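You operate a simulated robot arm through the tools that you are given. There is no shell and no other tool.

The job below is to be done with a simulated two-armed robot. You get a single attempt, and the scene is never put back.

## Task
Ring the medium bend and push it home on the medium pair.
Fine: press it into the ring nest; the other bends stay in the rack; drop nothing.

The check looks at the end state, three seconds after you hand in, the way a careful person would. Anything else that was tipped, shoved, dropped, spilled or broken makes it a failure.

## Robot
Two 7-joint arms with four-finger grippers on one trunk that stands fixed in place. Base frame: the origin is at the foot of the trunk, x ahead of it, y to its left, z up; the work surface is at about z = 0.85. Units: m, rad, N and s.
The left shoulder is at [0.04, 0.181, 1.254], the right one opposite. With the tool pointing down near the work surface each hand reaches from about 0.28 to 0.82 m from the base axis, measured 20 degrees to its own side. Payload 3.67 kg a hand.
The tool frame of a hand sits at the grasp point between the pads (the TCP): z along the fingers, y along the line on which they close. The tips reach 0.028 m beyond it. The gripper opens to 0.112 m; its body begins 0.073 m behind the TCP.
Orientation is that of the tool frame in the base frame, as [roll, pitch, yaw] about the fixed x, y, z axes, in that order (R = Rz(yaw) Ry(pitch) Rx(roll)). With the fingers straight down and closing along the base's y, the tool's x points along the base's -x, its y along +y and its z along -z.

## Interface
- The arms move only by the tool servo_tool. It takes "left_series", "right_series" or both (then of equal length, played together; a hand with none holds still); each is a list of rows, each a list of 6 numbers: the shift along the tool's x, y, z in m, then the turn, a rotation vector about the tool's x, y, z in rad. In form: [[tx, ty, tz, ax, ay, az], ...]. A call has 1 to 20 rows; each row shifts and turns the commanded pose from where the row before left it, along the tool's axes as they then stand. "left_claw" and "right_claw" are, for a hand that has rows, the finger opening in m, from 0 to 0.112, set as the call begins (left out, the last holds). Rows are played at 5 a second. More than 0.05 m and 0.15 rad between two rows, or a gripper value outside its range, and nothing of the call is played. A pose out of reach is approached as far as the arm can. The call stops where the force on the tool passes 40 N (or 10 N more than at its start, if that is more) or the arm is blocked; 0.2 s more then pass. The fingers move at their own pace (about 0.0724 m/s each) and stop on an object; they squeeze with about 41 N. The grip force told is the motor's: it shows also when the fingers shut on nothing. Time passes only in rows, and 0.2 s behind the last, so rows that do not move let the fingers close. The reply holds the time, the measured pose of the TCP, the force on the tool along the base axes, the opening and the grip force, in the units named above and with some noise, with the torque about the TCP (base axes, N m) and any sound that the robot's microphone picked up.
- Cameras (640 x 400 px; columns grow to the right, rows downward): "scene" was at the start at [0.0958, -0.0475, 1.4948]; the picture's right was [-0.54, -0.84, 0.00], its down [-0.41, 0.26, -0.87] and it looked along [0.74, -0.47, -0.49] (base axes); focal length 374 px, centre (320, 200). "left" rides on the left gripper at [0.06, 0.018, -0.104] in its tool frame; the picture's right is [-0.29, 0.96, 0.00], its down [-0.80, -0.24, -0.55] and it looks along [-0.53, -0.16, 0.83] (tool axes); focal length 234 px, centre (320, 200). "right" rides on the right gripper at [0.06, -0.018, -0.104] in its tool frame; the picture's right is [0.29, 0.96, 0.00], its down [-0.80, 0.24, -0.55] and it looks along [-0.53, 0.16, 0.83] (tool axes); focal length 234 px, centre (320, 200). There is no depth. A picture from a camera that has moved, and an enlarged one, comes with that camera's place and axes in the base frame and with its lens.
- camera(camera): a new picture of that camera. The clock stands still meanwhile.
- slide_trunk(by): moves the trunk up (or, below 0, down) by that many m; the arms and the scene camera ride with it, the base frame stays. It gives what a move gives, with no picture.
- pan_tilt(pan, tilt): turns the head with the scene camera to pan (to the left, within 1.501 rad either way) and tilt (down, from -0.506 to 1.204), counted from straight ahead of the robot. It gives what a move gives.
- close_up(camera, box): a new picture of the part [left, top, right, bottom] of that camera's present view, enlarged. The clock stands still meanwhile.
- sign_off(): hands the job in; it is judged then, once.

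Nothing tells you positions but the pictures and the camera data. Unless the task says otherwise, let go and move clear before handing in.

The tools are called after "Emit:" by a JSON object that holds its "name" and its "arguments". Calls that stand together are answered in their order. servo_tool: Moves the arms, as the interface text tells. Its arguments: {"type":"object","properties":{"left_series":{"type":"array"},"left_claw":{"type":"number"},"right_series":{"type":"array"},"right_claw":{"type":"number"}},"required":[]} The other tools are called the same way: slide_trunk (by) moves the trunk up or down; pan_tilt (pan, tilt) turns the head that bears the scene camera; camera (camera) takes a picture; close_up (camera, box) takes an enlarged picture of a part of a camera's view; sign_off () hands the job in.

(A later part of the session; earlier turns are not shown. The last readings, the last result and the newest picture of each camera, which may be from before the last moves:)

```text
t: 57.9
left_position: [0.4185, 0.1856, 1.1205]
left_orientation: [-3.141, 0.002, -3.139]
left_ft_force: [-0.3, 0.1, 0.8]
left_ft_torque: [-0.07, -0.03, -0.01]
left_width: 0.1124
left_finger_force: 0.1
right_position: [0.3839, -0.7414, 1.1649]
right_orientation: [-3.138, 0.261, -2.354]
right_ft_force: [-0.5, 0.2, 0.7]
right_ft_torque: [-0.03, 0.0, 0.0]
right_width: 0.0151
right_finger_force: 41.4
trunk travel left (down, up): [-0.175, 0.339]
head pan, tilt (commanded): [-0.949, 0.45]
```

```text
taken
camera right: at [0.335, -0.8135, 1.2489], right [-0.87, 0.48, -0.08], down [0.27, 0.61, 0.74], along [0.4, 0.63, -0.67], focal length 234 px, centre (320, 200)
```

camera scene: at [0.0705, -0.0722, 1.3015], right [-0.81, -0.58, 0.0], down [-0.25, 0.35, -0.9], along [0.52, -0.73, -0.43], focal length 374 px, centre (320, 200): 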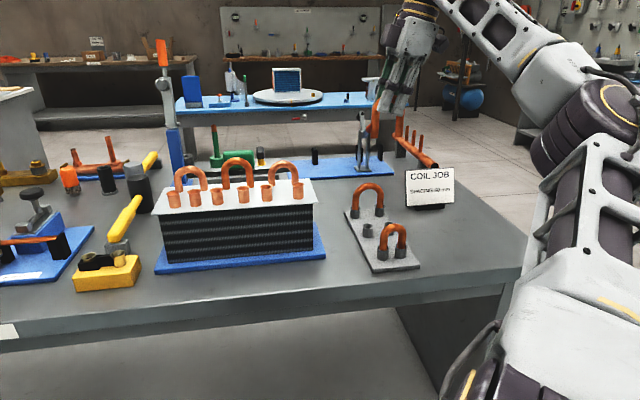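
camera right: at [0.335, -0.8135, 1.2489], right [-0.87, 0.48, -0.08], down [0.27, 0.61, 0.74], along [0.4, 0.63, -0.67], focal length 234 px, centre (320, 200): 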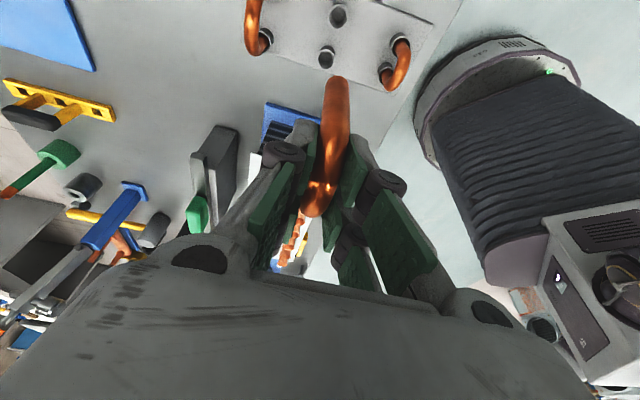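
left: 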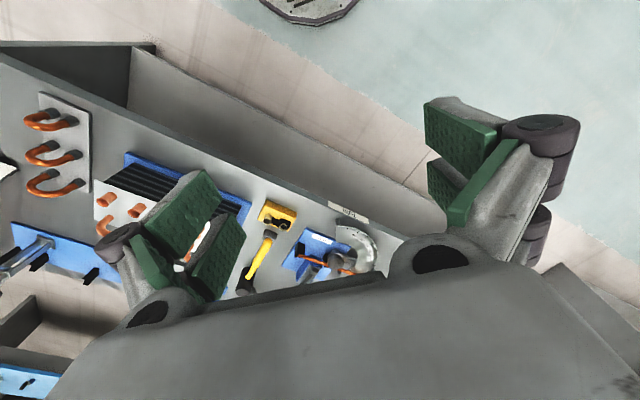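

The bend is out of the rack again and the other two haven't moved. I'll carry it over the coil toward the nest.

Emit:
{"name": "servo_tool", "arguments": {"right_series": [[-0.041, 0.0042, 0.011, 0, 0, 0], [-0.041, 0.0042, 0.011, 0, 0, 0], [-0.041, 0.0042, 0.011, 0, 0, 0], [-0.041, 0.0042, 0.011, 0, 0, 0], [-0.041, 0.0042, 0.011, 0, 0, 0], [-0.041, 0.0042, 0.011, 0, 0, 0], [-0.041, 0.0042, 0.011, 0, 0, 0], [-0.041, 0.0042, 0.011, 0, 0, 0], [-0.041, 0.0042, 0.011, 0, 0, 0], [-0.041, 0.0042, 0.011, 0, 0, 0], [-0.041, 0.0042, 0.011, 0, 0, 0], [0, 0, 0, 0, 0, 0], [0, 0, 0, 0, 0, 0]]}}

Emit:
{"name": "pan_tilt", "arguments": {"pan": -0.5, "tilt": 0.45}}

Emit:
{"name": "camera", "arguments": {"camera": "scene"}}

```text
t: 60.7
left_position: [0.4215, 0.1845, 1.1206]
left_orientation: [-3.139, -0.001, -3.139]
left_ft_force: [0.2, -0.3, 0.0]
left_ft_torque: [-0.03, -0.01, 0.05]
left_width: 0.1121
left_finger_force: 0.0
right_position: [0.6851, -0.3799, 1.1629]
right_orientation: [-3.141, 0.261, -2.355]
right_ft_force: [-0.2, 0.4, -0.2]
right_ft_torque: [-0.01, 0.03, -0.01]
right_width: 0.0152
right_finger_force: 40.5
trunk travel left (down, up): [-0.175, 0.339]
head pan, tilt (commanded): [-0.949, 0.45]
```

```text
t: 61.6
left_position: [0.4214, 0.1842, 1.1206]
left_orientation: [3.14, -0.001, -3.14]
left_ft_force: [-0.5, 0.7, 0.0]
left_ft_torque: [0.01, 0.02, 0.02]
left_width: 0.1117
left_finger_force: 0.0
right_position: [0.6848, -0.3815, 1.1641]
right_orientation: [-3.141, 0.261, -2.352]
right_ft_force: [0.2, 0.4, -0.5]
right_ft_torque: [0.0, 0.02, -0.01]
right_width: 0.0152
right_finger_force: 40.8
trunk travel left (down, up): [-0.175, 0.339]
head pan, tilt (commanded): [-0.499, 0.45]
```

```text
taken
camera scene: at [0.1, -0.0426, 1.3012], right [-0.48, -0.88, 0.0], down [-0.38, 0.21, -0.9], along [0.79, -0.43, -0.44], focal length 374 px, centre (320, 200)
```

scene: 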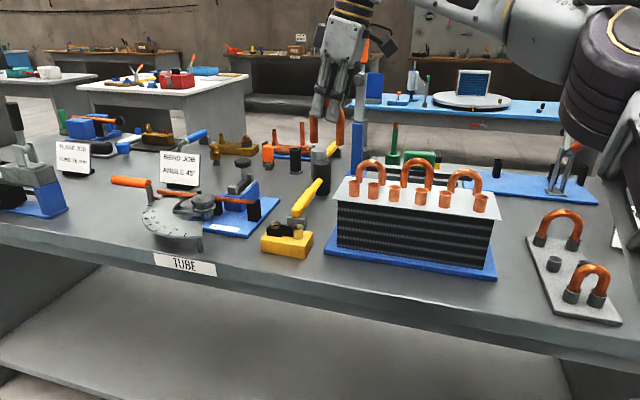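

Emit:
{"name": "servo_tool", "arguments": {"right_series": [[-0.0116, 0.0032, 0.0378, 0, 0, 0], [-0.0116, 0.0032, 0.0378, 0, 0, 0], [-0.0116, 0.0032, 0.0378, 0, 0, 0], [-0.0116, 0.0032, 0.0378, 0, 0, 0], [0, 0, 0, 0, 0, 0], [0, 0, 0, 0, 0, 0], [0, 0, 0, 0, 0, 0]]}}

Emit:
{"name": "camera", "arguments": {"camera": "right"}}

Emit:
{"name": "close_up", "arguments": {"camera": "scene", "box": [240, 150, 340, 270]}}

```text
t: 63.2
left_position: [0.4216, 0.1855, 1.1226]
left_orientation: [3.141, 0.001, -3.142]
left_ft_force: [0.3, 1.3, 0.9]
left_ft_torque: [-0.01, 0.0, 0.01]
left_width: 0.1121
left_finger_force: 0.1
right_position: [0.7317, -0.3091, 1.0306]
right_orientation: [-3.14, 0.262, -2.355]
right_ft_force: [-0.7, 0.1, -1.1]
right_ft_torque: [0.01, 0.04, 0.01]
right_width: 0.0154
right_finger_force: 41.2
trunk travel left (down, up): [-0.175, 0.339]
head pan, tilt (commanded): [-0.499, 0.45]
```

```text
taken
camera right: at [0.6844, -0.3815, 1.1156], right [-0.87, 0.48, -0.08], down [0.27, 0.61, 0.74], along [0.4, 0.63, -0.67], focal length 234 px, centre (320, 200)
```

right: 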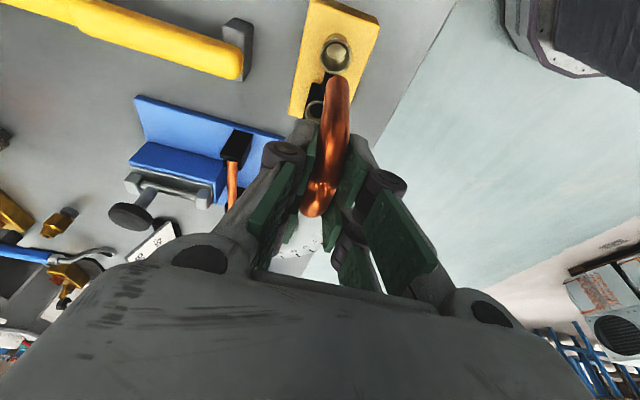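

```text
3.33 times, centred on (290, 210) of scene
camera zoom: at [0.0999, -0.0425, 1.3012], right [-0.48, -0.88, 0.0], down [-0.38, 0.21, -0.9], along [0.79, -0.43, -0.44], focal length 1246 px, centre (420, 167)
```

zoom: 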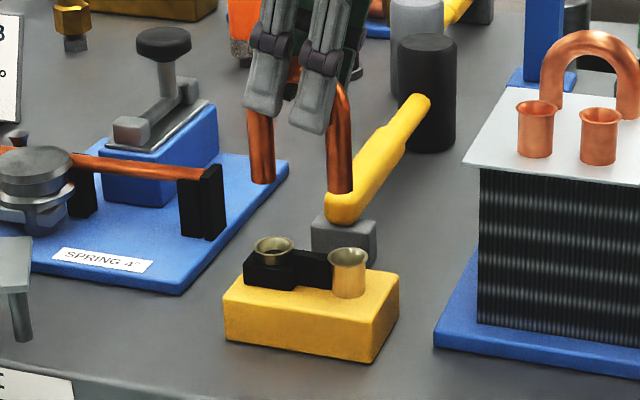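

The hand now hangs over the nest with no reach limit. I'll zoom in from both cameras to measure the remaining offset.

Emit:
{"name": "close_up", "arguments": {"camera": "right", "box": [290, 20, 390, 120]}}

Emit:
{"name": "close_up", "arguments": {"camera": "scene", "box": [255, 180, 325, 250]}}

```text
4.00 times, centred on (340, 70) of right
camera zoom: at [0.6844, -0.3815, 1.1156], right [-0.87, 0.48, -0.08], down [0.27, 0.61, 0.74], along [0.4, 0.63, -0.67], focal length 937 px, centre (240, 720)
```

zoom: 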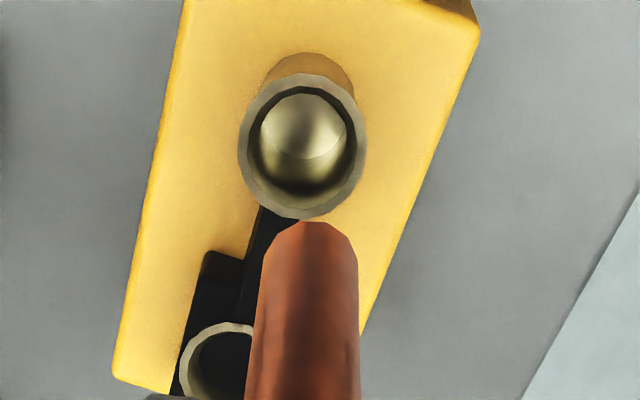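

```text
5.71 times, centred on (290, 215) of scene
camera zoom: at [0.0999, -0.0425, 1.3012], right [-0.48, -0.88, 0.0], down [-0.38, 0.21, -0.9], along [0.79, -0.43, -0.44], focal length 2135 px, centre (491, 114)
```

zoom: 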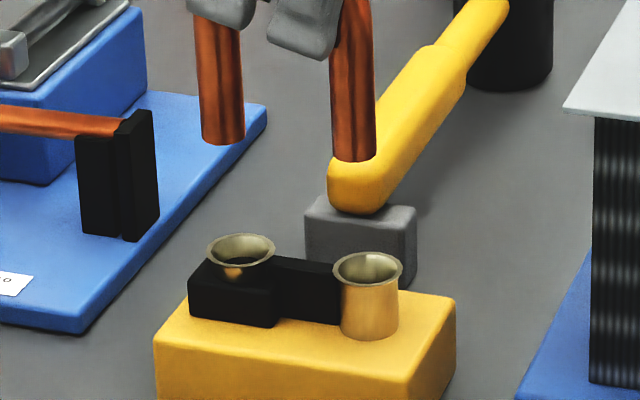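

The cup is about 2 mm along x and -4 mm along y from the leg. I'll correct, lower to just above the rims, let it settle and re-measure.

Emit:
{"name": "servo_tool", "arguments": {"right_series": [[0.0019, -0.0042, -0.0005, 0, 0, 0], [0.0036, 0, 0.0135, 0, 0, 0], [0.0036, 0, 0.0135, 0, 0, 0], [0.0026, 0, 0.0097, 0, 0, 0], [0, 0, 0, 0, 0, 0], [0, 0, 0, 0, 0, 0], [0, 0, 0, 0, 0, 0], [0, 0, 0, 0, 0, 0]]}}

Emit:
{"name": "close_up", "arguments": {"camera": "right", "box": [290, 0, 390, 120]}}

Emit:
{"name": "close_up", "arguments": {"camera": "scene", "box": [260, 195, 320, 245]}}

```text
t: 65.0
left_position: [0.4216, 0.1837, 1.121]
left_orientation: [3.14, -0.001, -3.14]
left_ft_force: [0.2, 0.2, -0.4]
left_ft_torque: [0.0, -0.01, -0.02]
left_width: 0.1119
left_finger_force: 0.1
right_position: [0.7338, -0.3173, 0.9934]
right_orientation: [-3.14, 0.262, -2.355]
right_ft_force: [1.4, -0.1, -2.0]
right_ft_torque: [0.0, 0.0, 0.0]
right_width: 0.0153
right_finger_force: 40.9
trunk travel left (down, up): [-0.175, 0.339]
head pan, tilt (commanded): [-0.499, 0.45]
```

```text
3.33 times, centred on (340, 60) of right
camera zoom: at [0.6879, -0.3899, 1.0773], right [-0.87, 0.48, -0.08], down [0.27, 0.61, 0.74], along [0.4, 0.63, -0.67], focal length 781 px, centre (253, 667)
```

zoom: 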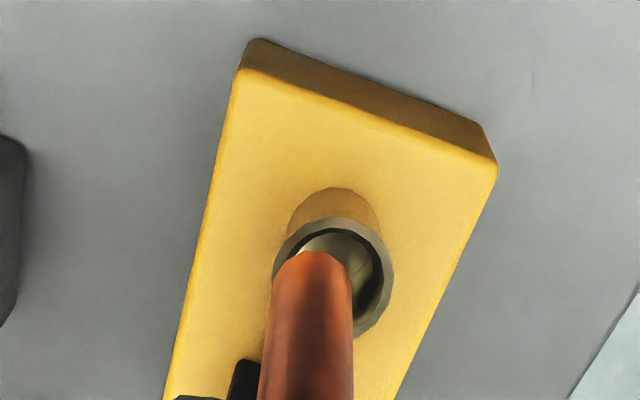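

```text
8.00 times, centred on (290, 220) of scene
camera zoom: at [0.1001, -0.0425, 1.3012], right [-0.48, -0.88, 0.0], down [-0.38, 0.21, -0.9], along [0.79, -0.43, -0.44], focal length 2990 px, centre (560, 40)
```

zoom: 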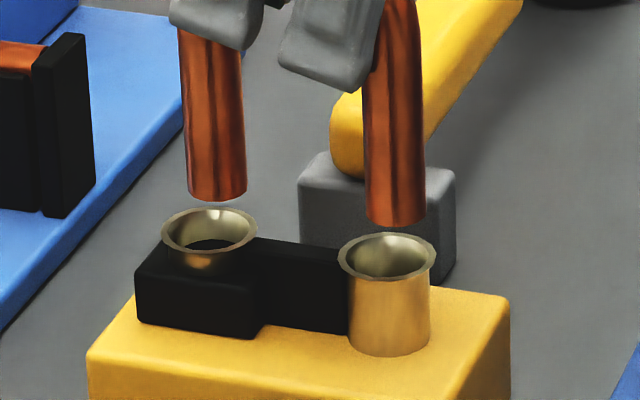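

The arm settled differently at this height, so the cup is now about +4.5 mm along y. I'll correct and re-measure with the legs still above the rims.

Emit:
{"name": "servo_tool", "arguments": {"right_series": [[-0.0004, 0.0044, 0, 0, 0, 0], [0, 0, 0, 0, 0, 0], [0, 0, 0, 0, 0, 0], [0, 0, 0, 0, 0, 0], [0, 0, 0, 0, 0, 0], [0, 0, 0, 0, 0, 0]]}}

Emit:
{"name": "close_up", "arguments": {"camera": "right", "box": [300, 50, 380, 130]}}

Emit:
{"name": "close_up", "arguments": {"camera": "scene", "box": [260, 195, 320, 245]}}

```text
t: 66.4
left_position: [0.4208, 0.1852, 1.1218]
left_orientation: [-3.141, 0.0, -3.141]
left_ft_force: [-1.0, 0.1, -0.3]
left_ft_torque: [0.02, 0.01, 0.02]
left_width: 0.112
left_finger_force: 0.1
right_position: [0.7314, -0.314, 0.9923]
right_orientation: [-3.14, 0.261, -2.354]
right_ft_force: [0.1, -1.0, -0.4]
right_ft_torque: [0.02, 0.01, 0.0]
right_width: 0.0154
right_finger_force: 41.7
trunk travel left (down, up): [-0.175, 0.339]
head pan, tilt (commanded): [-0.499, 0.45]
```

```text
5.00 times, centred on (340, 90) of right
camera zoom: at [0.6847, -0.3863, 1.0771], right [-0.87, 0.48, -0.08], down [0.27, 0.61, 0.74], along [0.4, 0.63, -0.67], focal length 1171 px, centre (220, 750)
```

zoom: 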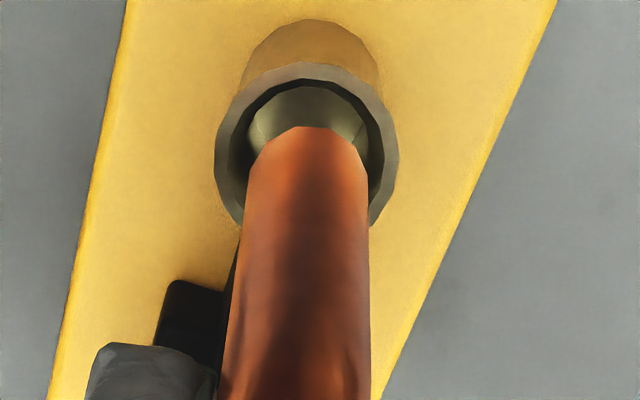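

```text
8.00 times, centred on (290, 220) of scene
camera zoom: at [0.1001, -0.0424, 1.3012], right [-0.48, -0.88, 0.0], down [-0.38, 0.21, -0.9], along [0.79, -0.43, -0.44], focal length 2990 px, centre (560, 40)
```

zoom: 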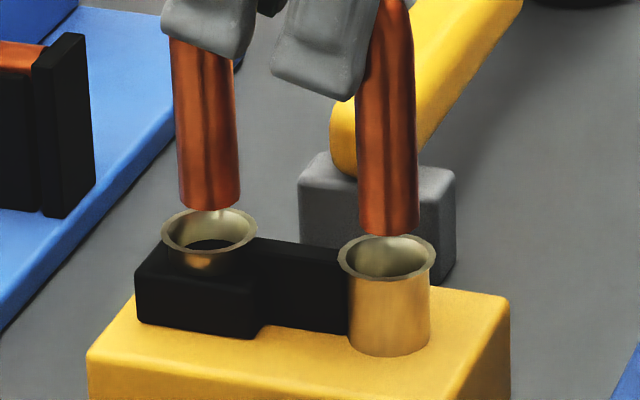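

Both cameras now show the legs centred over the cups within about 0.5 mm. I'll lower slowly until the legs just enter the flares.

Emit:
{"name": "servo_tool", "arguments": {"right_series": [[0.0008, 0, 0.0029, 0, 0, 0], [0.0008, 0, 0.0029, 0, 0, 0], [0.0008, 0, 0.0029, 0, 0, 0], [0.0008, 0, 0.0029, 0, 0, 0], [0, 0, 0, 0, 0, 0], [0, 0, 0, 0, 0, 0], [0, 0, 0, 0, 0, 0]]}}

Emit:
{"name": "close_up", "arguments": {"camera": "right", "box": [300, 50, 380, 130]}}

Emit:
{"name": "close_up", "arguments": {"camera": "scene", "box": [260, 195, 320, 245]}}

```text
t: 68.0
left_position: [0.4206, 0.1849, 1.1209]
left_orientation: [-3.14, 0.0, -3.14]
left_ft_force: [-0.2, 0.3, -0.4]
left_ft_torque: [0.01, 0.0, -0.01]
left_width: 0.1121
left_finger_force: 0.1
right_position: [0.7326, -0.315, 0.9814]
right_orientation: [-3.14, 0.263, -2.355]
right_ft_force: [0.8, 0.1, -0.5]
right_ft_torque: [0.03, -0.03, 0.0]
right_width: 0.0151
right_finger_force: 41.3
trunk travel left (down, up): [-0.175, 0.339]
head pan, tilt (commanded): [-0.499, 0.45]
```

```text
5.00 times, centred on (340, 90) of right
camera zoom: at [0.6851, -0.3866, 1.0657], right [-0.87, 0.48, -0.08], down [0.27, 0.61, 0.74], along [0.4, 0.63, -0.67], focal length 1171 px, centre (220, 750)
```

zoom: 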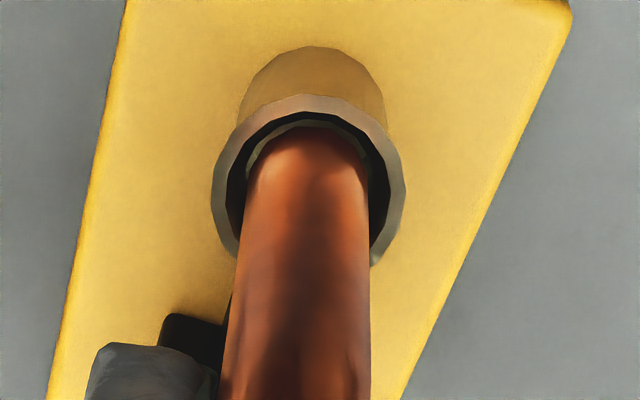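

```text
8.00 times, centred on (290, 220) of scene
camera zoom: at [0.1, -0.0424, 1.3012], right [-0.48, -0.88, 0.0], down [-0.38, 0.21, -0.9], along [0.79, -0.43, -0.44], focal length 2990 px, centre (560, 40)
```

zoom: 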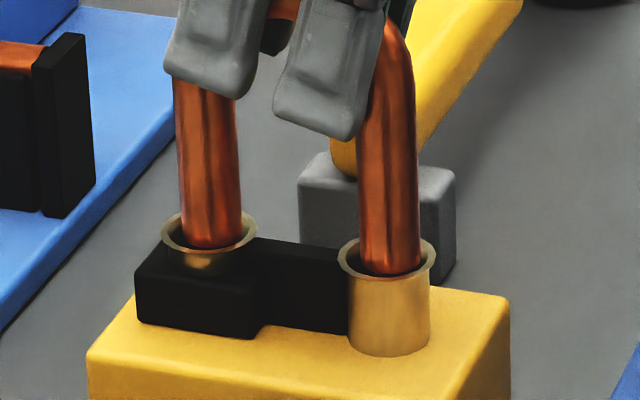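

The legs have entered both flares, well centred. I'll keep lowering gently and watch the force.

Emit:
{"name": "servo_tool", "arguments": {"right_series": [[0.0008, 0, 0.0029, 0, 0, 0], [0.0008, 0, 0.0029, 0, 0, 0], [0.0008, 0, 0.0029, 0, 0, 0], [0, 0, 0, 0, 0, 0]]}}

Emit:
{"name": "close_up", "arguments": {"camera": "scene", "box": [260, 195, 320, 245]}}

```text
t: 69.0
left_position: [0.4208, 0.1839, 1.1212]
left_orientation: [-3.14, 0.0, -3.141]
left_ft_force: [0.7, -0.1, 0.7]
left_ft_torque: [-0.02, -0.01, -0.01]
left_width: 0.1122
left_finger_force: 0.0
right_position: [0.7327, -0.316, 0.9703]
right_orientation: [-3.141, 0.26, -2.355]
right_ft_force: [0.2, 0.5, -1.0]
right_ft_torque: [0.02, -0.02, 0.0]
right_width: 0.0152
right_finger_force: 40.9
trunk travel left (down, up): [-0.175, 0.339]
head pan, tilt (commanded): [-0.499, 0.45]
```

```text
8.00 times, centred on (290, 220) of scene
camera zoom: at [0.1, -0.0424, 1.3012], right [-0.48, -0.88, 0.0], down [-0.38, 0.21, -0.9], along [0.79, -0.43, -0.44], focal length 2990 px, centre (560, 40)
```

zoom: 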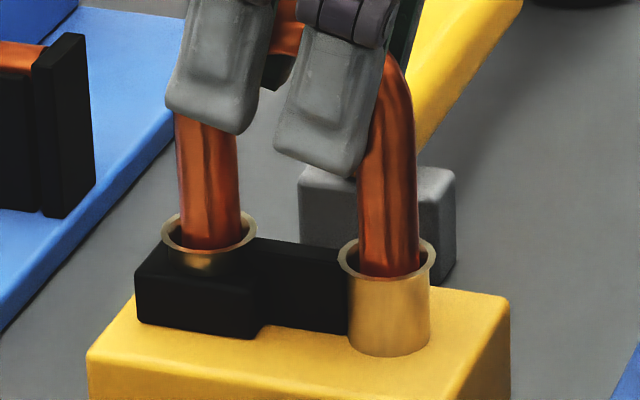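

Emit:
{"name": "servo_tool", "arguments": {"right_series": [[0.0006, 0, 0.0019, 0, 0, 0], [0.0006, 0, 0.0019, 0, 0, 0], [0.0006, 0, 0.0019, 0, 0, 0], [0, 0, 0, 0, 0, 0]]}}

Emit:
{"name": "close_up", "arguments": {"camera": "scene", "box": [255, 170, 325, 245]}}

Emit:
{"name": "close_up", "arguments": {"camera": "right", "box": [280, 50, 400, 230]}}

```text
t: 70.0
left_position: [0.4201, 0.1852, 1.1211]
left_orientation: [-3.14, 0.0, -3.141]
left_ft_force: [-0.1, 0.5, 0.0]
left_ft_torque: [0.0, 0.0, 0.0]
left_width: 0.1121
left_finger_force: 0.0
right_position: [0.7321, -0.3138, 0.9646]
right_orientation: [-3.141, 0.262, -2.355]
right_ft_force: [-0.4, 0.5, -0.9]
right_ft_torque: [0.0, -0.05, -0.01]
right_width: 0.0152
right_finger_force: 41.2
trunk travel left (down, up): [-0.175, 0.339]
head pan, tilt (commanded): [-0.499, 0.45]
```

```text
5.33 times, centred on (290, 208) of scene
camera zoom: at [0.1001, -0.0424, 1.3012], right [-0.48, -0.88, 0.0], down [-0.38, 0.21, -0.9], along [0.79, -0.43, -0.44], focal length 1993 px, centre (480, 160)
```

zoom: 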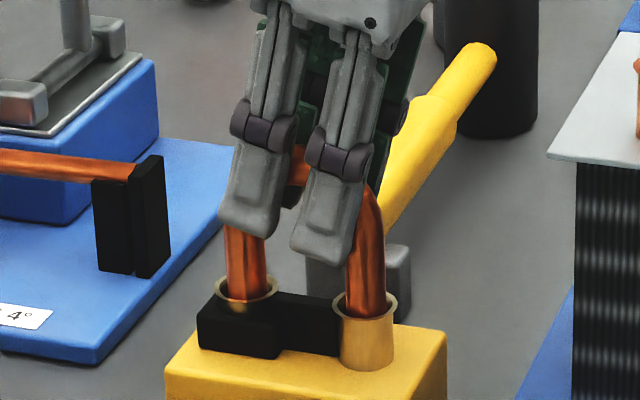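

```text
2.22 times, centred on (340, 140) of right
camera zoom: at [0.6844, -0.386, 1.0493], right [-0.87, 0.48, -0.08], down [0.27, 0.61, 0.74], along [0.4, 0.63, -0.67], focal length 520 px, centre (276, 333)
```

zoom: 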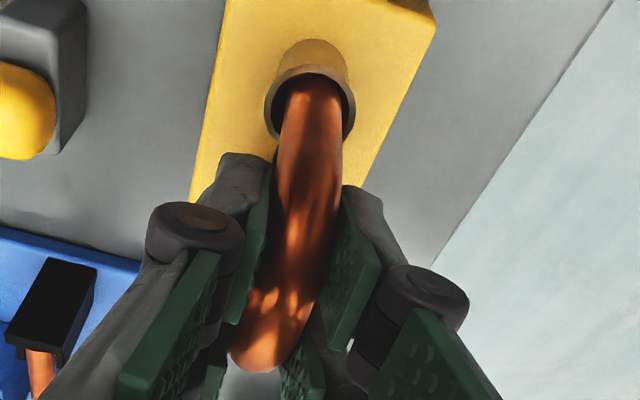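

Emit:
{"name": "servo_tool", "arguments": {"right_series": [[0.0004, 0, 0.00145, 0, 0, 0], [0.0004, 0, 0.00145, 0, 0, 0], [0.0004, 0, 0.00145, 0, 0, 0]]}}

```text
t: 70.8
left_position: [0.4205, 0.1848, 1.1201]
left_orientation: [-3.139, 0.0, -3.139]
left_ft_force: [-0.5, 0.1, 0.4]
left_ft_torque: [-0.01, 0.03, 0.01]
left_width: 0.1121
left_finger_force: 0.0
right_position: [0.7316, -0.3131, 0.9626]
right_orientation: [-3.14, 0.262, -2.355]
right_ft_force: [2.0, 1.8, 1.3]
right_ft_torque: [0.15, -0.16, 0.0]
right_width: 0.0152
right_finger_force: 41.4
trunk travel left (down, up): [-0.175, 0.339]
head pan, tilt (commanded): [-0.499, 0.45]
```

Emit:
{"name": "servo_tool", "arguments": {"right_series": [[0.0004, 0, 0.00145, 0, 0, 0], [0.0004, 0, 0.00145, 0, 0, 0]]}}

Emit:
{"name": "close_up", "arguments": {"camera": "scene", "box": [255, 170, 325, 245]}}

```text
t: 71.4
left_position: [0.4207, 0.185, 1.1216]
left_orientation: [-3.139, 0.001, -3.14]
left_ft_force: [0.2, -0.4, 0.0]
left_ft_torque: [0.05, 0.01, -0.01]
left_width: 0.112
left_finger_force: 0.1
right_position: [0.7336, -0.3147, 0.9582]
right_orientation: [-3.14, 0.261, -2.357]
right_ft_force: [-0.4, 3.2, 2.6]
right_ft_torque: [0.23, -0.08, 0.05]
right_width: 0.0149
right_finger_force: 41.0
trunk travel left (down, up): [-0.175, 0.339]
head pan, tilt (commanded): [-0.499, 0.45]
```

```text
5.33 times, centred on (290, 208) of scene
camera zoom: at [0.0996, -0.0421, 1.3013], right [-0.48, -0.88, 0.0], down [-0.38, 0.21, -0.9], along [0.79, -0.43, -0.44], focal length 1993 px, centre (480, 160)
```

zoom: 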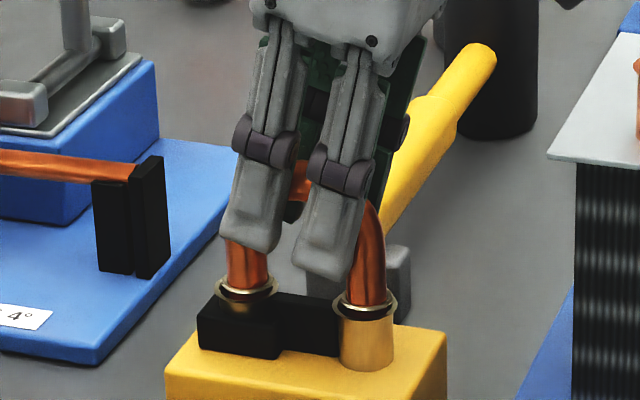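

Emit:
{"name": "close_up", "arguments": {"camera": "scene", "box": [270, 205, 310, 235]}}

Emit:
{"name": "close_up", "arguments": {"camera": "right", "box": [300, 50, 380, 130]}}

```text
13.33 times, centred on (290, 220) of scene
camera zoom: at [0.0996, -0.0421, 1.3013], right [-0.48, -0.88, 0.0], down [-0.38, 0.21, -0.9], along [0.79, -0.43, -0.44], focal length 4982 px, centre (720, -67)
```

zoom: 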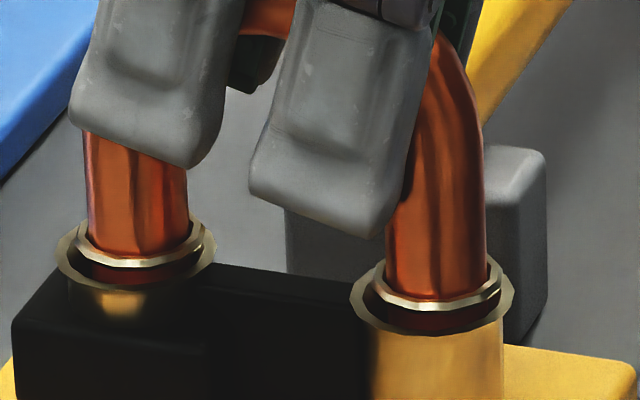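

```text
5.00 times, centred on (340, 90) of right
camera zoom: at [0.6849, -0.3866, 1.0426], right [-0.87, 0.48, -0.08], down [0.27, 0.61, 0.74], along [0.4, 0.63, -0.67], focal length 1171 px, centre (220, 750)
```

zoom: 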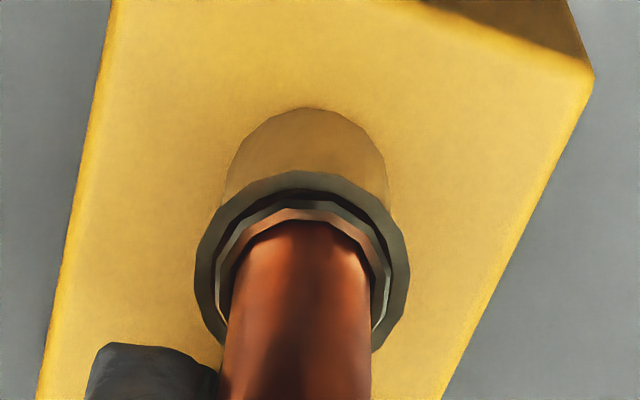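

Brass rings now show around both legs at the rims, so the nest has released them onto the bend. I'll press a little more to be sure it is fully seated.

Emit:
{"name": "servo_tool", "arguments": {"right_series": [[0.0004, 0, 0.00145, 0, 0, 0], [0.0004, 0, 0.00145, 0, 0, 0], [0, 0, 0, 0, 0, 0]]}}

Emit:
{"name": "close_up", "arguments": {"camera": "scene", "box": [270, 205, 310, 235]}}

```text
t: 72.2
left_position: [0.4185, 0.1859, 1.1215]
left_orientation: [-3.14, 0.003, -3.14]
left_ft_force: [0.7, 0.4, -0.4]
left_ft_torque: [0.0, -0.01, -0.01]
left_width: 0.112
left_finger_force: 0.1
right_position: [0.7317, -0.3144, 0.9578]
right_orientation: [-3.136, 0.265, -2.355]
right_ft_force: [6.1, -2.3, 19.0]
right_ft_torque: [0.12, -0.57, -0.12]
right_width: 0.0154
right_finger_force: 41.3
trunk travel left (down, up): [-0.175, 0.339]
head pan, tilt (commanded): [-0.499, 0.45]
```

```text
13.33 times, centred on (290, 220) of scene
camera zoom: at [0.0984, -0.0419, 1.3015], right [-0.48, -0.88, 0.0], down [-0.38, 0.21, -0.9], along [0.79, -0.43, -0.43], focal length 4982 px, centre (720, -67)
```

zoom: 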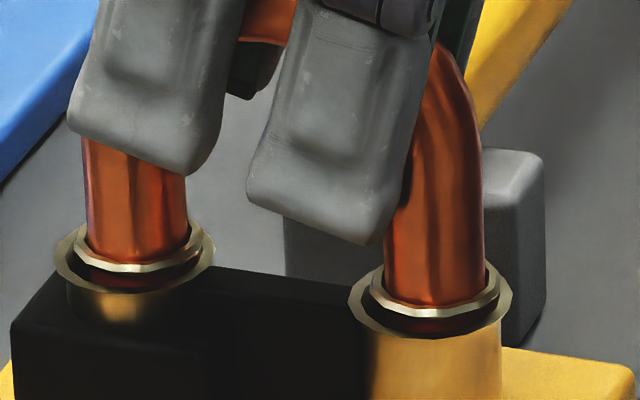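

The force rose to 19 N, so the bend is bottomed in the nest, with a ring on each leg. I'll lift straight up slowly and check that the rings come along.

Emit:
{"name": "servo_tool", "arguments": {"right_series": [[-0.0008, 0, -0.0029, 0, 0, 0], [-0.001, 0, -0.0039, 0, 0, 0], [-0.0016, 0, -0.0058, 0, 0, 0], [-0.002, 0, -0.0077, 0, 0, 0], [-0.0026, 0, -0.0097, 0, 0, 0], [-0.0026, 0, -0.0097, 0, 0, 0], [0, 0, 0, 0, 0, 0]]}}

Emit:
{"name": "close_up", "arguments": {"camera": "scene", "box": [255, 185, 325, 245]}}

```text
t: 73.8
left_position: [0.4191, 0.1849, 1.1202]
left_orientation: [3.141, 0.001, -3.14]
left_ft_force: [-0.2, -0.4, -0.4]
left_ft_torque: [-0.01, 0.04, 0.0]
left_width: 0.1119
left_finger_force: 0.2
right_position: [0.732, -0.3168, 0.9975]
right_orientation: [-3.139, 0.262, -2.357]
right_ft_force: [0.1, 0.1, -0.3]
right_ft_torque: [0.01, 0.0, 0.0]
right_width: 0.0149
right_finger_force: 40.6
trunk travel left (down, up): [-0.175, 0.339]
head pan, tilt (commanded): [-0.499, 0.45]
```

```text
6.67 times, centred on (290, 215) of scene
camera zoom: at [0.0999, -0.0427, 1.3012], right [-0.48, -0.88, 0.0], down [-0.38, 0.21, -0.9], along [0.79, -0.43, -0.44], focal length 2491 px, centre (520, 100)
```

zoom: 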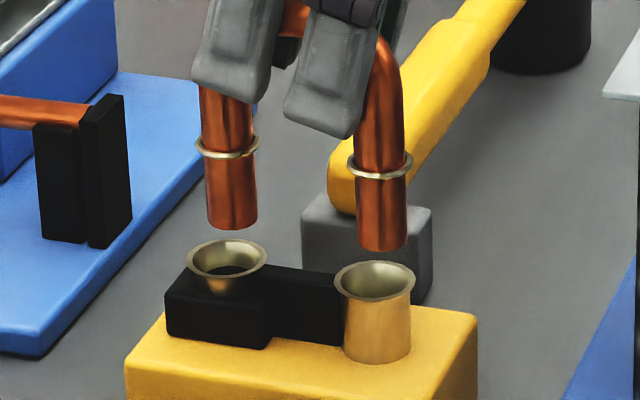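

Both rings came up on the legs and the nest is undisturbed. Next I'll rise and swing back toward the coil.

Emit:
{"name": "servo_tool", "arguments": {"right_series": [[-0.0065, 0, -0.0241, 0, 0, 0], [-0.0003, 0.0085, -0.0341, 0, 0, 0], [-0.0003, 0.0085, -0.0341, 0, 0, 0], [-0.0003, 0.0085, -0.0341, 0, 0, 0], [-0.0003, 0.0085, -0.0341, 0, 0, 0], [0, 0, 0, 0, 0, 0], [0, 0, 0, 0, 0, 0]]}}

Emit:
{"name": "slide_trunk", "arguments": {"by": 0.15}}

Emit:
{"name": "camera", "arguments": {"camera": "scene"}}

```text
t: 75.4
left_position: [0.4202, 0.1849, 1.1217]
left_orientation: [-3.141, 0.0, -3.139]
left_ft_force: [0.1, -0.6, -1.1]
left_ft_torque: [0.01, 0.01, -0.02]
left_width: 0.112
left_finger_force: 0.1
right_position: [0.685, -0.3135, 1.1537]
right_orientation: [-3.141, 0.261, -2.354]
right_ft_force: [-0.1, 0.3, -1.6]
right_ft_torque: [-0.03, 0.01, -0.01]
right_width: 0.0151
right_finger_force: 40.8
trunk travel left (down, up): [-0.175, 0.339]
head pan, tilt (commanded): [-0.499, 0.45]
```

```text
t: 77.2
left_position: [0.421, 0.1841, 1.2688]
left_orientation: [3.141, 0.001, -3.139]
left_ft_force: [0.5, -0.4, 0.0]
left_ft_torque: [-0.01, 0.0, 0.01]
left_width: 0.112
left_finger_force: 0.0
right_position: [0.6844, -0.3134, 1.302]
right_orientation: [-3.14, 0.26, -2.355]
right_ft_force: [0.1, 0.1, -0.9]
right_ft_torque: [-0.04, 0.0, -0.02]
right_width: 0.0154
right_finger_force: 41.5
trunk travel left (down, up): [-0.325, 0.189]
head pan, tilt (commanded): [-0.499, 0.45]
```

```text
taken
camera scene: at [0.1003, -0.0425, 1.4501], right [-0.48, -0.88, 0.0], down [-0.38, 0.21, -0.9], along [0.79, -0.43, -0.44], focal length 374 px, centre (320, 200)
```

scene: 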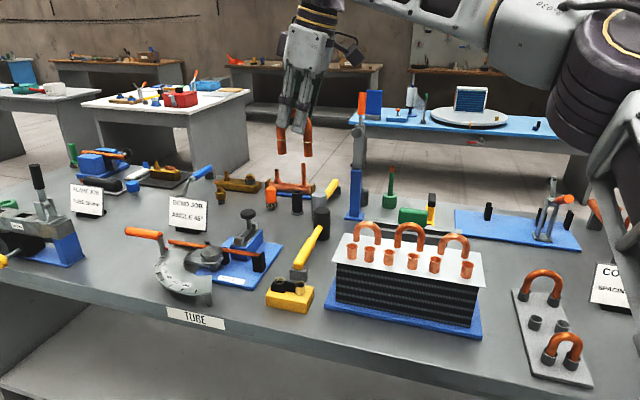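

The bend with its rings is high and clear. I'll move over the coil's medium pair and come down to a hover.

Emit:
{"name": "servo_tool", "arguments": {"right_series": [[0.0327, -0.0112, -0.00875, 0, 0, 0], [0.0327, -0.0112, -0.00875, 0, 0, 0], [0.0327, -0.0112, -0.00875, 0, 0, 0], [0.0327, -0.0112, -0.00875, 0, 0, 0], [0.0327, -0.0112, -0.00875, 0, 0, 0], [0.0327, -0.0112, -0.00875, 0, 0, 0], [0.0091, 0, 0.0338, 0, 0, 0], [0.0091, 0, 0.0338, 0, 0, 0], [0.0091, 0, 0.0338, 0, 0, 0], [0.0078, 0, 0.029, 0, 0, 0], [0, 0, 0, 0, 0, 0], [0, 0, 0, 0, 0, 0], [0, 0, 0, 0, 0, 0]]}}

Emit:
{"name": "camera", "arguments": {"camera": "right"}}

Emit:
{"name": "close_up", "arguments": {"camera": "scene", "box": [330, 170, 490, 340]}}

```text
t: 80.0
left_position: [0.4206, 0.1846, 1.27]
left_orientation: [-3.141, 0.0, -3.141]
left_ft_force: [-0.5, 0.3, -0.5]
left_ft_torque: [0.0, 0.0, -0.03]
left_width: 0.112
left_finger_force: 0.1
right_position: [0.5864, -0.5064, 1.1678]
right_orientation: [-3.141, 0.262, -2.354]
right_ft_force: [-0.3, 0.3, -1.1]
right_ft_torque: [0.01, 0.01, 0.02]
right_width: 0.0153
right_finger_force: 41.4
trunk travel left (down, up): [-0.325, 0.189]
head pan, tilt (commanded): [-0.499, 0.45]
```

```text
taken
camera right: at [0.54, -0.5791, 1.2521], right [-0.87, 0.48, -0.08], down [0.27, 0.61, 0.74], along [0.4, 0.63, -0.67], focal length 234 px, centre (320, 200)
```

right: 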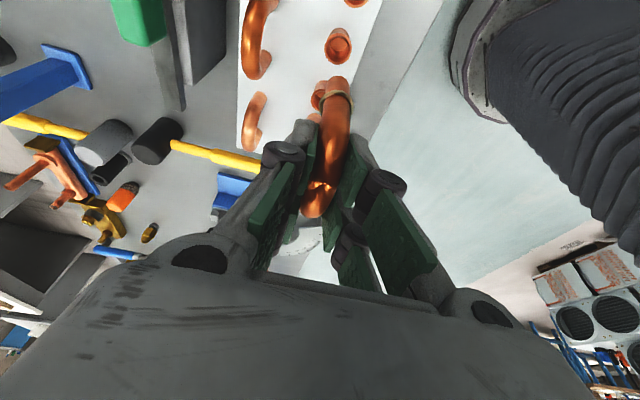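

```text
2.35 times, centred on (410, 255) of scene
camera zoom: at [0.1002, -0.0426, 1.4501], right [-0.48, -0.88, 0.0], down [-0.38, 0.21, -0.9], along [0.79, -0.43, -0.44], focal length 879 px, centre (108, 71)
```

zoom: 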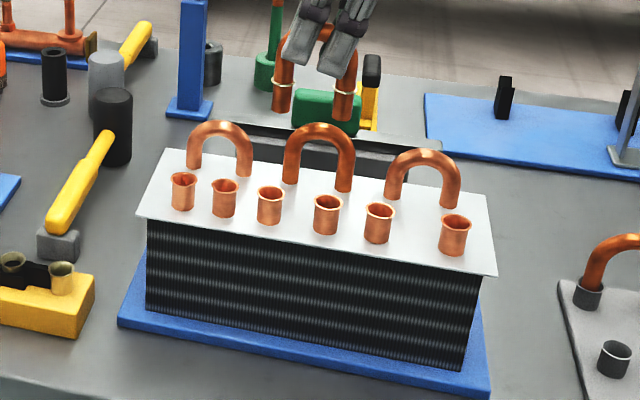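

The bend hovers over the medium pair. I'll measure the stubs against the legs with both cameras.

Emit:
{"name": "close_up", "arguments": {"camera": "right", "box": [280, 20, 380, 120]}}

Emit:
{"name": "close_up", "arguments": {"camera": "scene", "box": [365, 170, 435, 260]}}

```text
4.00 times, centred on (330, 70) of right
camera zoom: at [0.54, -0.5791, 1.2521], right [-0.87, 0.48, -0.08], down [0.27, 0.61, 0.74], along [0.4, 0.63, -0.67], focal length 937 px, centre (280, 720)
```

zoom: 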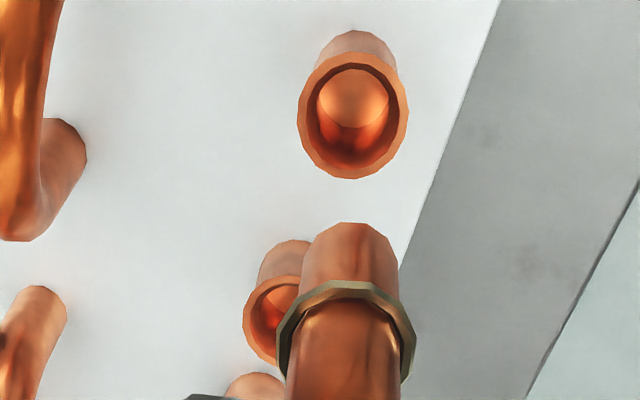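

```text
4.44 times, centred on (400, 215) of scene
camera zoom: at [0.1002, -0.0426, 1.4501], right [-0.48, -0.88, 0.0], down [-0.38, 0.21, -0.9], along [0.79, -0.43, -0.44], focal length 1661 px, centre (-36, 133)
```

zoom: 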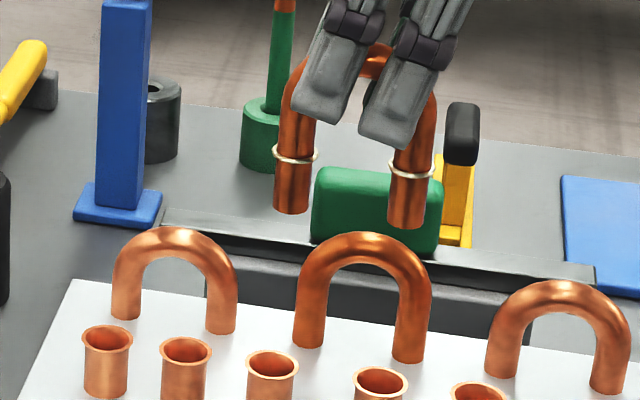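

The two stubs under the bend are the 50 mm medium pair, and the offset is only about -1.4 mm along y. I'll correct it and lower to about 18 mm above the rims.

Emit:
{"name": "servo_tool", "arguments": {"right_series": [[0, -0.0014, 0, 0, 0, 0], [0.0052, 0, 0.0193, 0, 0, 0], [0.0052, 0, 0.0193, 0, 0, 0], [0.0052, 0, 0.0193, 0, 0, 0], [0, 0, 0, 0, 0, 0], [0, 0, 0, 0, 0, 0], [0, 0, 0, 0, 0, 0], [0, 0, 0, 0, 0, 0]]}}

Emit:
{"name": "close_up", "arguments": {"camera": "right", "box": [290, 30, 390, 130]}}

Emit:
{"name": "close_up", "arguments": {"camera": "scene", "box": [365, 200, 435, 270]}}

```text
t: 81.8
left_position: [0.4209, 0.1837, 1.2697]
left_orientation: [-3.141, 0.001, -3.139]
left_ft_force: [-0.4, -0.1, 0.6]
left_ft_torque: [-0.03, 0.0, 0.01]
left_width: 0.1117
left_finger_force: 0.0
right_position: [0.5893, -0.506, 1.1093]
right_orientation: [-3.14, 0.262, -2.356]
right_ft_force: [-0.9, -0.7, -0.6]
right_ft_torque: [-0.02, -0.04, -0.02]
right_width: 0.0152
right_finger_force: 40.6
trunk travel left (down, up): [-0.325, 0.189]
head pan, tilt (commanded): [-0.499, 0.45]
```

```text
4.00 times, centred on (340, 80) of right
camera zoom: at [0.5418, -0.5794, 1.1929], right [-0.87, 0.48, -0.08], down [0.27, 0.61, 0.74], along [0.4, 0.63, -0.67], focal length 937 px, centre (240, 680)
```

zoom: 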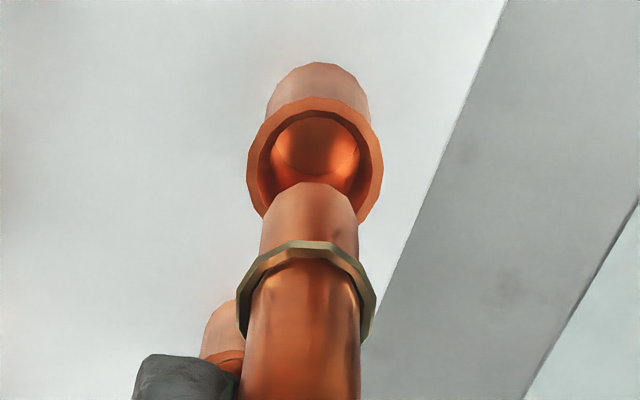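

```text
5.71 times, centred on (400, 235) of scene
camera zoom: at [0.1, -0.0425, 1.4502], right [-0.48, -0.88, 0.0], down [-0.38, 0.21, -0.9], along [0.79, -0.43, -0.44], focal length 2135 px, centre (-137, 0)
```

zoom: 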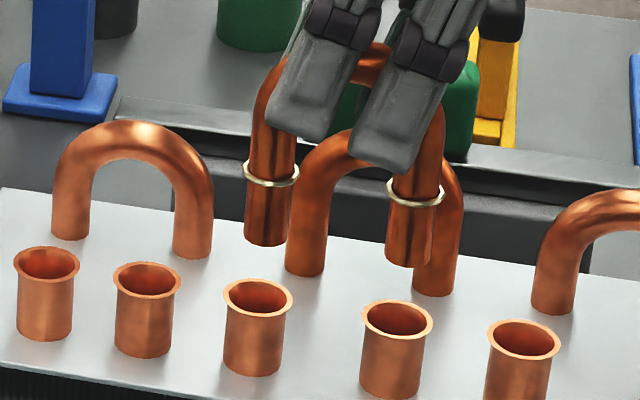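

Alignment is within about 1 mm on both cameras. I'll lower further to a few millimetres above the stub rims and check again.

Emit:
{"name": "servo_tool", "arguments": {"right_series": [[0.0005, 0, 0, 0, 0, 0], [0.0021, 0, 0.0077, 0, 0, 0], [0.0021, 0, 0.0077, 0, 0, 0], [0.0013, 0, 0.0048, 0, 0, 0], [0, 0, 0, 0, 0, 0], [0, 0, 0, 0, 0, 0], [0, 0, 0, 0, 0, 0], [0, 0, 0, 0, 0, 0]]}}

Emit:
{"name": "close_up", "arguments": {"camera": "right", "box": [300, 50, 380, 130]}}

Emit:
{"name": "close_up", "arguments": {"camera": "scene", "box": [370, 215, 430, 265]}}

```text
t: 83.6
left_position: [0.421, 0.1845, 1.2692]
left_orientation: [-3.141, -0.001, -3.139]
left_ft_force: [0.0, 0.7, -0.1]
left_ft_torque: [0.0, -0.01, 0.0]
left_width: 0.1122
left_finger_force: 0.0
right_position: [0.5881, -0.5068, 1.0865]
right_orientation: [-3.141, 0.261, -2.355]
right_ft_force: [-0.5, 0.2, -1.0]
right_ft_torque: [0.0, -0.01, 0.03]
right_width: 0.0152
right_finger_force: 41.1
trunk travel left (down, up): [-0.325, 0.189]
head pan, tilt (commanded): [-0.499, 0.45]
```

```text
5.00 times, centred on (340, 90) of right
camera zoom: at [0.5401, -0.5797, 1.1708], right [-0.87, 0.48, -0.08], down [0.27, 0.61, 0.74], along [0.4, 0.63, -0.67], focal length 1171 px, centre (220, 750)
```

zoom: 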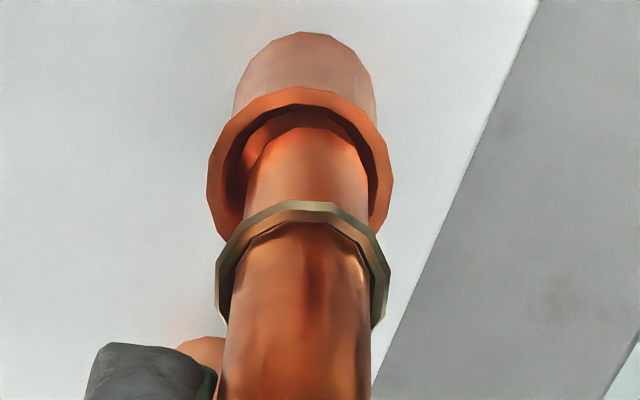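

```text
8.00 times, centred on (400, 240) of scene
camera zoom: at [0.1, -0.0426, 1.4502], right [-0.48, -0.88, 0.0], down [-0.38, 0.21, -0.9], along [0.79, -0.43, -0.44], focal length 2990 px, centre (-320, -120)
```

zoom: 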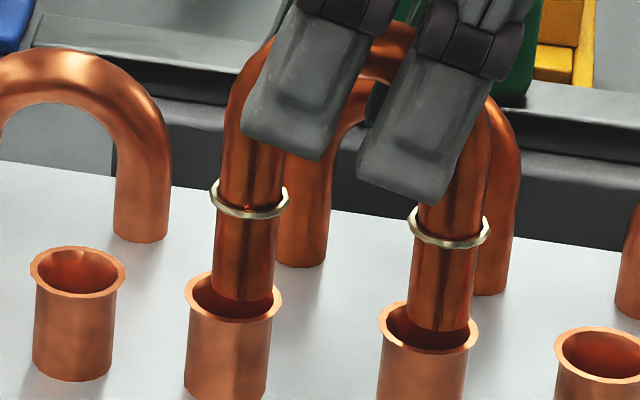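

The legs are just above the rims but about 1.7 mm too far along x. I'll trim that and verify.

Emit:
{"name": "servo_tool", "arguments": {"right_series": [[-0.0016, -0.0008, 0.0004, 0, 0, 0], [0, 0, 0, 0, 0, 0], [0, 0, 0, 0, 0, 0], [0, 0, 0, 0, 0, 0], [0, 0, 0, 0, 0, 0]]}}

Emit:
{"name": "close_up", "arguments": {"camera": "right", "box": [300, 50, 380, 130]}}

Emit:
{"name": "close_up", "arguments": {"camera": "scene", "box": [370, 215, 430, 265]}}

```text
t: 84.8
left_position: [0.421, 0.1833, 1.2705]
left_orientation: [3.141, 0.001, -3.14]
left_ft_force: [0.2, -0.2, -0.1]
left_ft_torque: [0.0, -0.02, -0.03]
left_width: 0.1122
left_finger_force: 0.0
right_position: [0.5901, -0.5078, 1.087]
right_orientation: [-3.139, 0.26, -2.354]
right_ft_force: [-0.7, 0.3, -0.6]
right_ft_torque: [-0.02, 0.06, 0.0]
right_width: 0.0153
right_finger_force: 40.9
trunk travel left (down, up): [-0.325, 0.189]
head pan, tilt (commanded): [-0.499, 0.45]
```

```text
5.00 times, centred on (340, 90) of right
camera zoom: at [0.542, -0.5797, 1.1709], right [-0.87, 0.48, -0.08], down [0.27, 0.61, 0.74], along [0.4, 0.63, -0.67], focal length 1171 px, centre (220, 750)
```

zoom: 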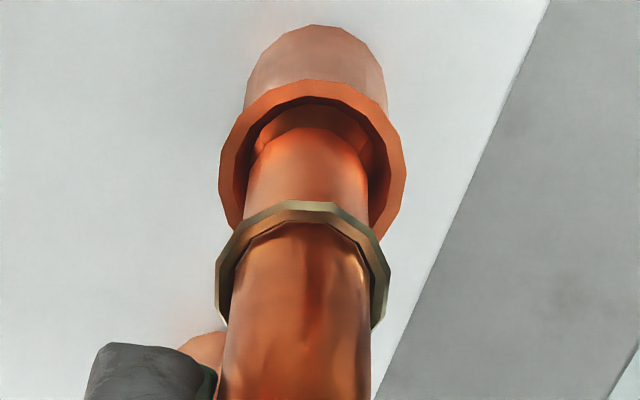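

```text
8.00 times, centred on (400, 240) of scene
camera zoom: at [0.1, -0.0426, 1.4502], right [-0.48, -0.88, 0.0], down [-0.38, 0.21, -0.9], along [0.79, -0.43, -0.44], focal length 2990 px, centre (-320, -120)
```

zoom: 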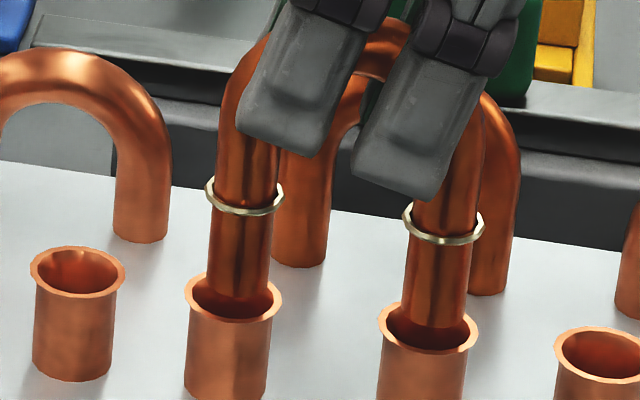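

Alignment is now within about half a millimetre in the wrist view and 1 mm in the scene view. I'll start the insertion in small steps.

Emit:
{"name": "servo_tool", "arguments": {"right_series": [[-0.0006, 0, 0.0002, 0, 0, 0], [0.0008, 0, 0.0029, 0, 0, 0], [0.0008, 0, 0.0029, 0, 0, 0], [0.0008, 0, 0.0029, 0, 0, 0], [0, 0, 0, 0, 0, 0], [0, 0, 0, 0, 0, 0]]}}

Emit:
{"name": "close_up", "arguments": {"camera": "right", "box": [300, 50, 380, 130]}}

Emit:
{"name": "close_up", "arguments": {"camera": "scene", "box": [370, 215, 430, 265]}}

```text
t: 86.2
left_position: [0.4208, 0.185, 1.2695]
left_orientation: [3.141, 0.001, -3.138]
left_ft_force: [-0.3, 0.3, -0.6]
left_ft_torque: [0.0, -0.01, -0.02]
left_width: 0.1118
left_finger_force: 0.0
right_position: [0.5907, -0.5065, 1.0772]
right_orientation: [-3.138, 0.262, -2.354]
right_ft_force: [0.1, -0.4, -0.7]
right_ft_torque: [-0.01, 0.0, 0.02]
right_width: 0.015
right_finger_force: 40.8
trunk travel left (down, up): [-0.325, 0.189]
head pan, tilt (commanded): [-0.499, 0.45]
```

```text
5.00 times, centred on (340, 90) of right
camera zoom: at [0.5439, -0.5792, 1.162], right [-0.87, 0.48, -0.08], down [0.27, 0.61, 0.74], along [0.4, 0.63, -0.67], focal length 1171 px, centre (220, 750)
```

zoom: 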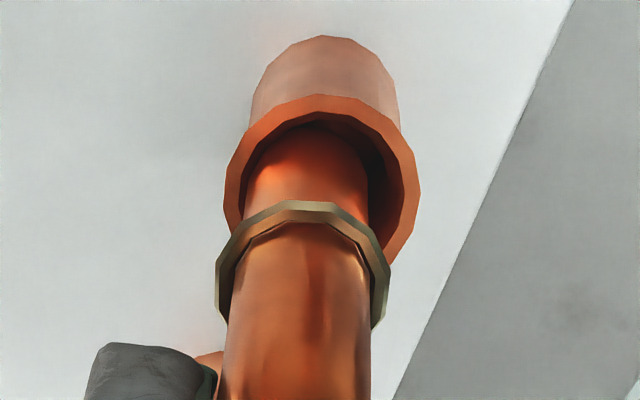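

```text
8.00 times, centred on (400, 240) of scene
camera zoom: at [0.1, -0.0425, 1.4502], right [-0.48, -0.88, 0.0], down [-0.38, 0.21, -0.9], along [0.79, -0.43, -0.44], focal length 2990 px, centre (-320, -120)
```

zoom: 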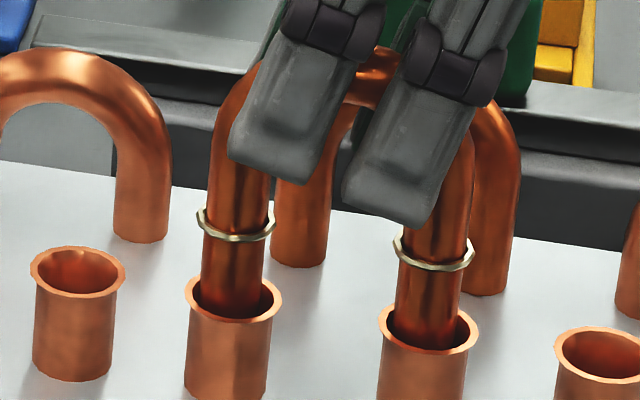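

The legs are inside the flares with no contact force. I'll trim by about 1 mm and keep lowering.

Emit:
{"name": "servo_tool", "arguments": {"right_series": [[0.0008, 0.001, -0.0002, 0, 0, 0], [0.0008, 0, 0.0029, 0, 0, 0], [0.0008, 0, 0.0029, 0, 0, 0], [0, 0, 0, 0, 0, 0], [0, 0, 0, 0, 0, 0]]}}

Emit:
{"name": "close_up", "arguments": {"camera": "right", "box": [300, 50, 380, 130]}}

Emit:
{"name": "close_up", "arguments": {"camera": "scene", "box": [370, 215, 430, 265]}}

```text
t: 87.4
left_position: [0.4219, 0.1839, 1.2686]
left_orientation: [-3.141, 0.001, -3.141]
left_ft_force: [-0.7, -0.2, 0.4]
left_ft_torque: [-0.01, 0.04, 0.0]
left_width: 0.1121
left_finger_force: 0.2
right_position: [0.5891, -0.5067, 1.0715]
right_orientation: [-3.14, 0.261, -2.356]
right_ft_force: [0.3, -0.5, -0.4]
right_ft_torque: [0.04, -0.01, -0.02]
right_width: 0.0152
right_finger_force: 40.6
trunk travel left (down, up): [-0.325, 0.189]
head pan, tilt (commanded): [-0.499, 0.45]
```

```text
5.00 times, centred on (340, 90) of right
camera zoom: at [0.5417, -0.5795, 1.1554], right [-0.87, 0.48, -0.08], down [0.27, 0.61, 0.74], along [0.4, 0.63, -0.67], focal length 1171 px, centre (220, 750)
```

zoom: 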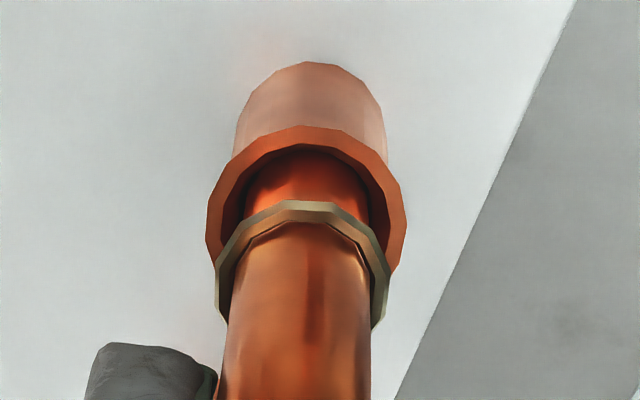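

```text
8.00 times, centred on (400, 240) of scene
camera zoom: at [0.1001, -0.0426, 1.4502], right [-0.48, -0.88, 0.0], down [-0.38, 0.21, -0.9], along [0.79, -0.43, -0.44], focal length 2990 px, centre (-320, -120)
```

zoom: 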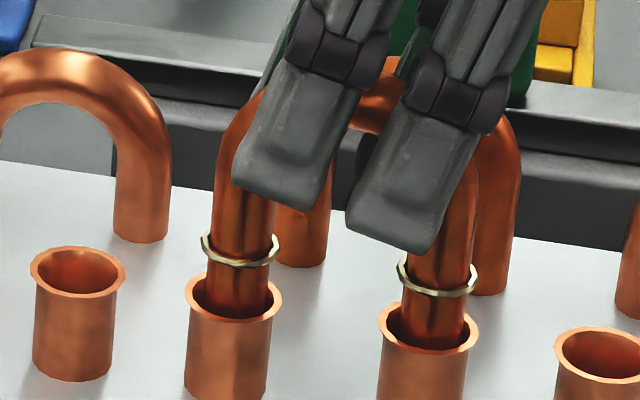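

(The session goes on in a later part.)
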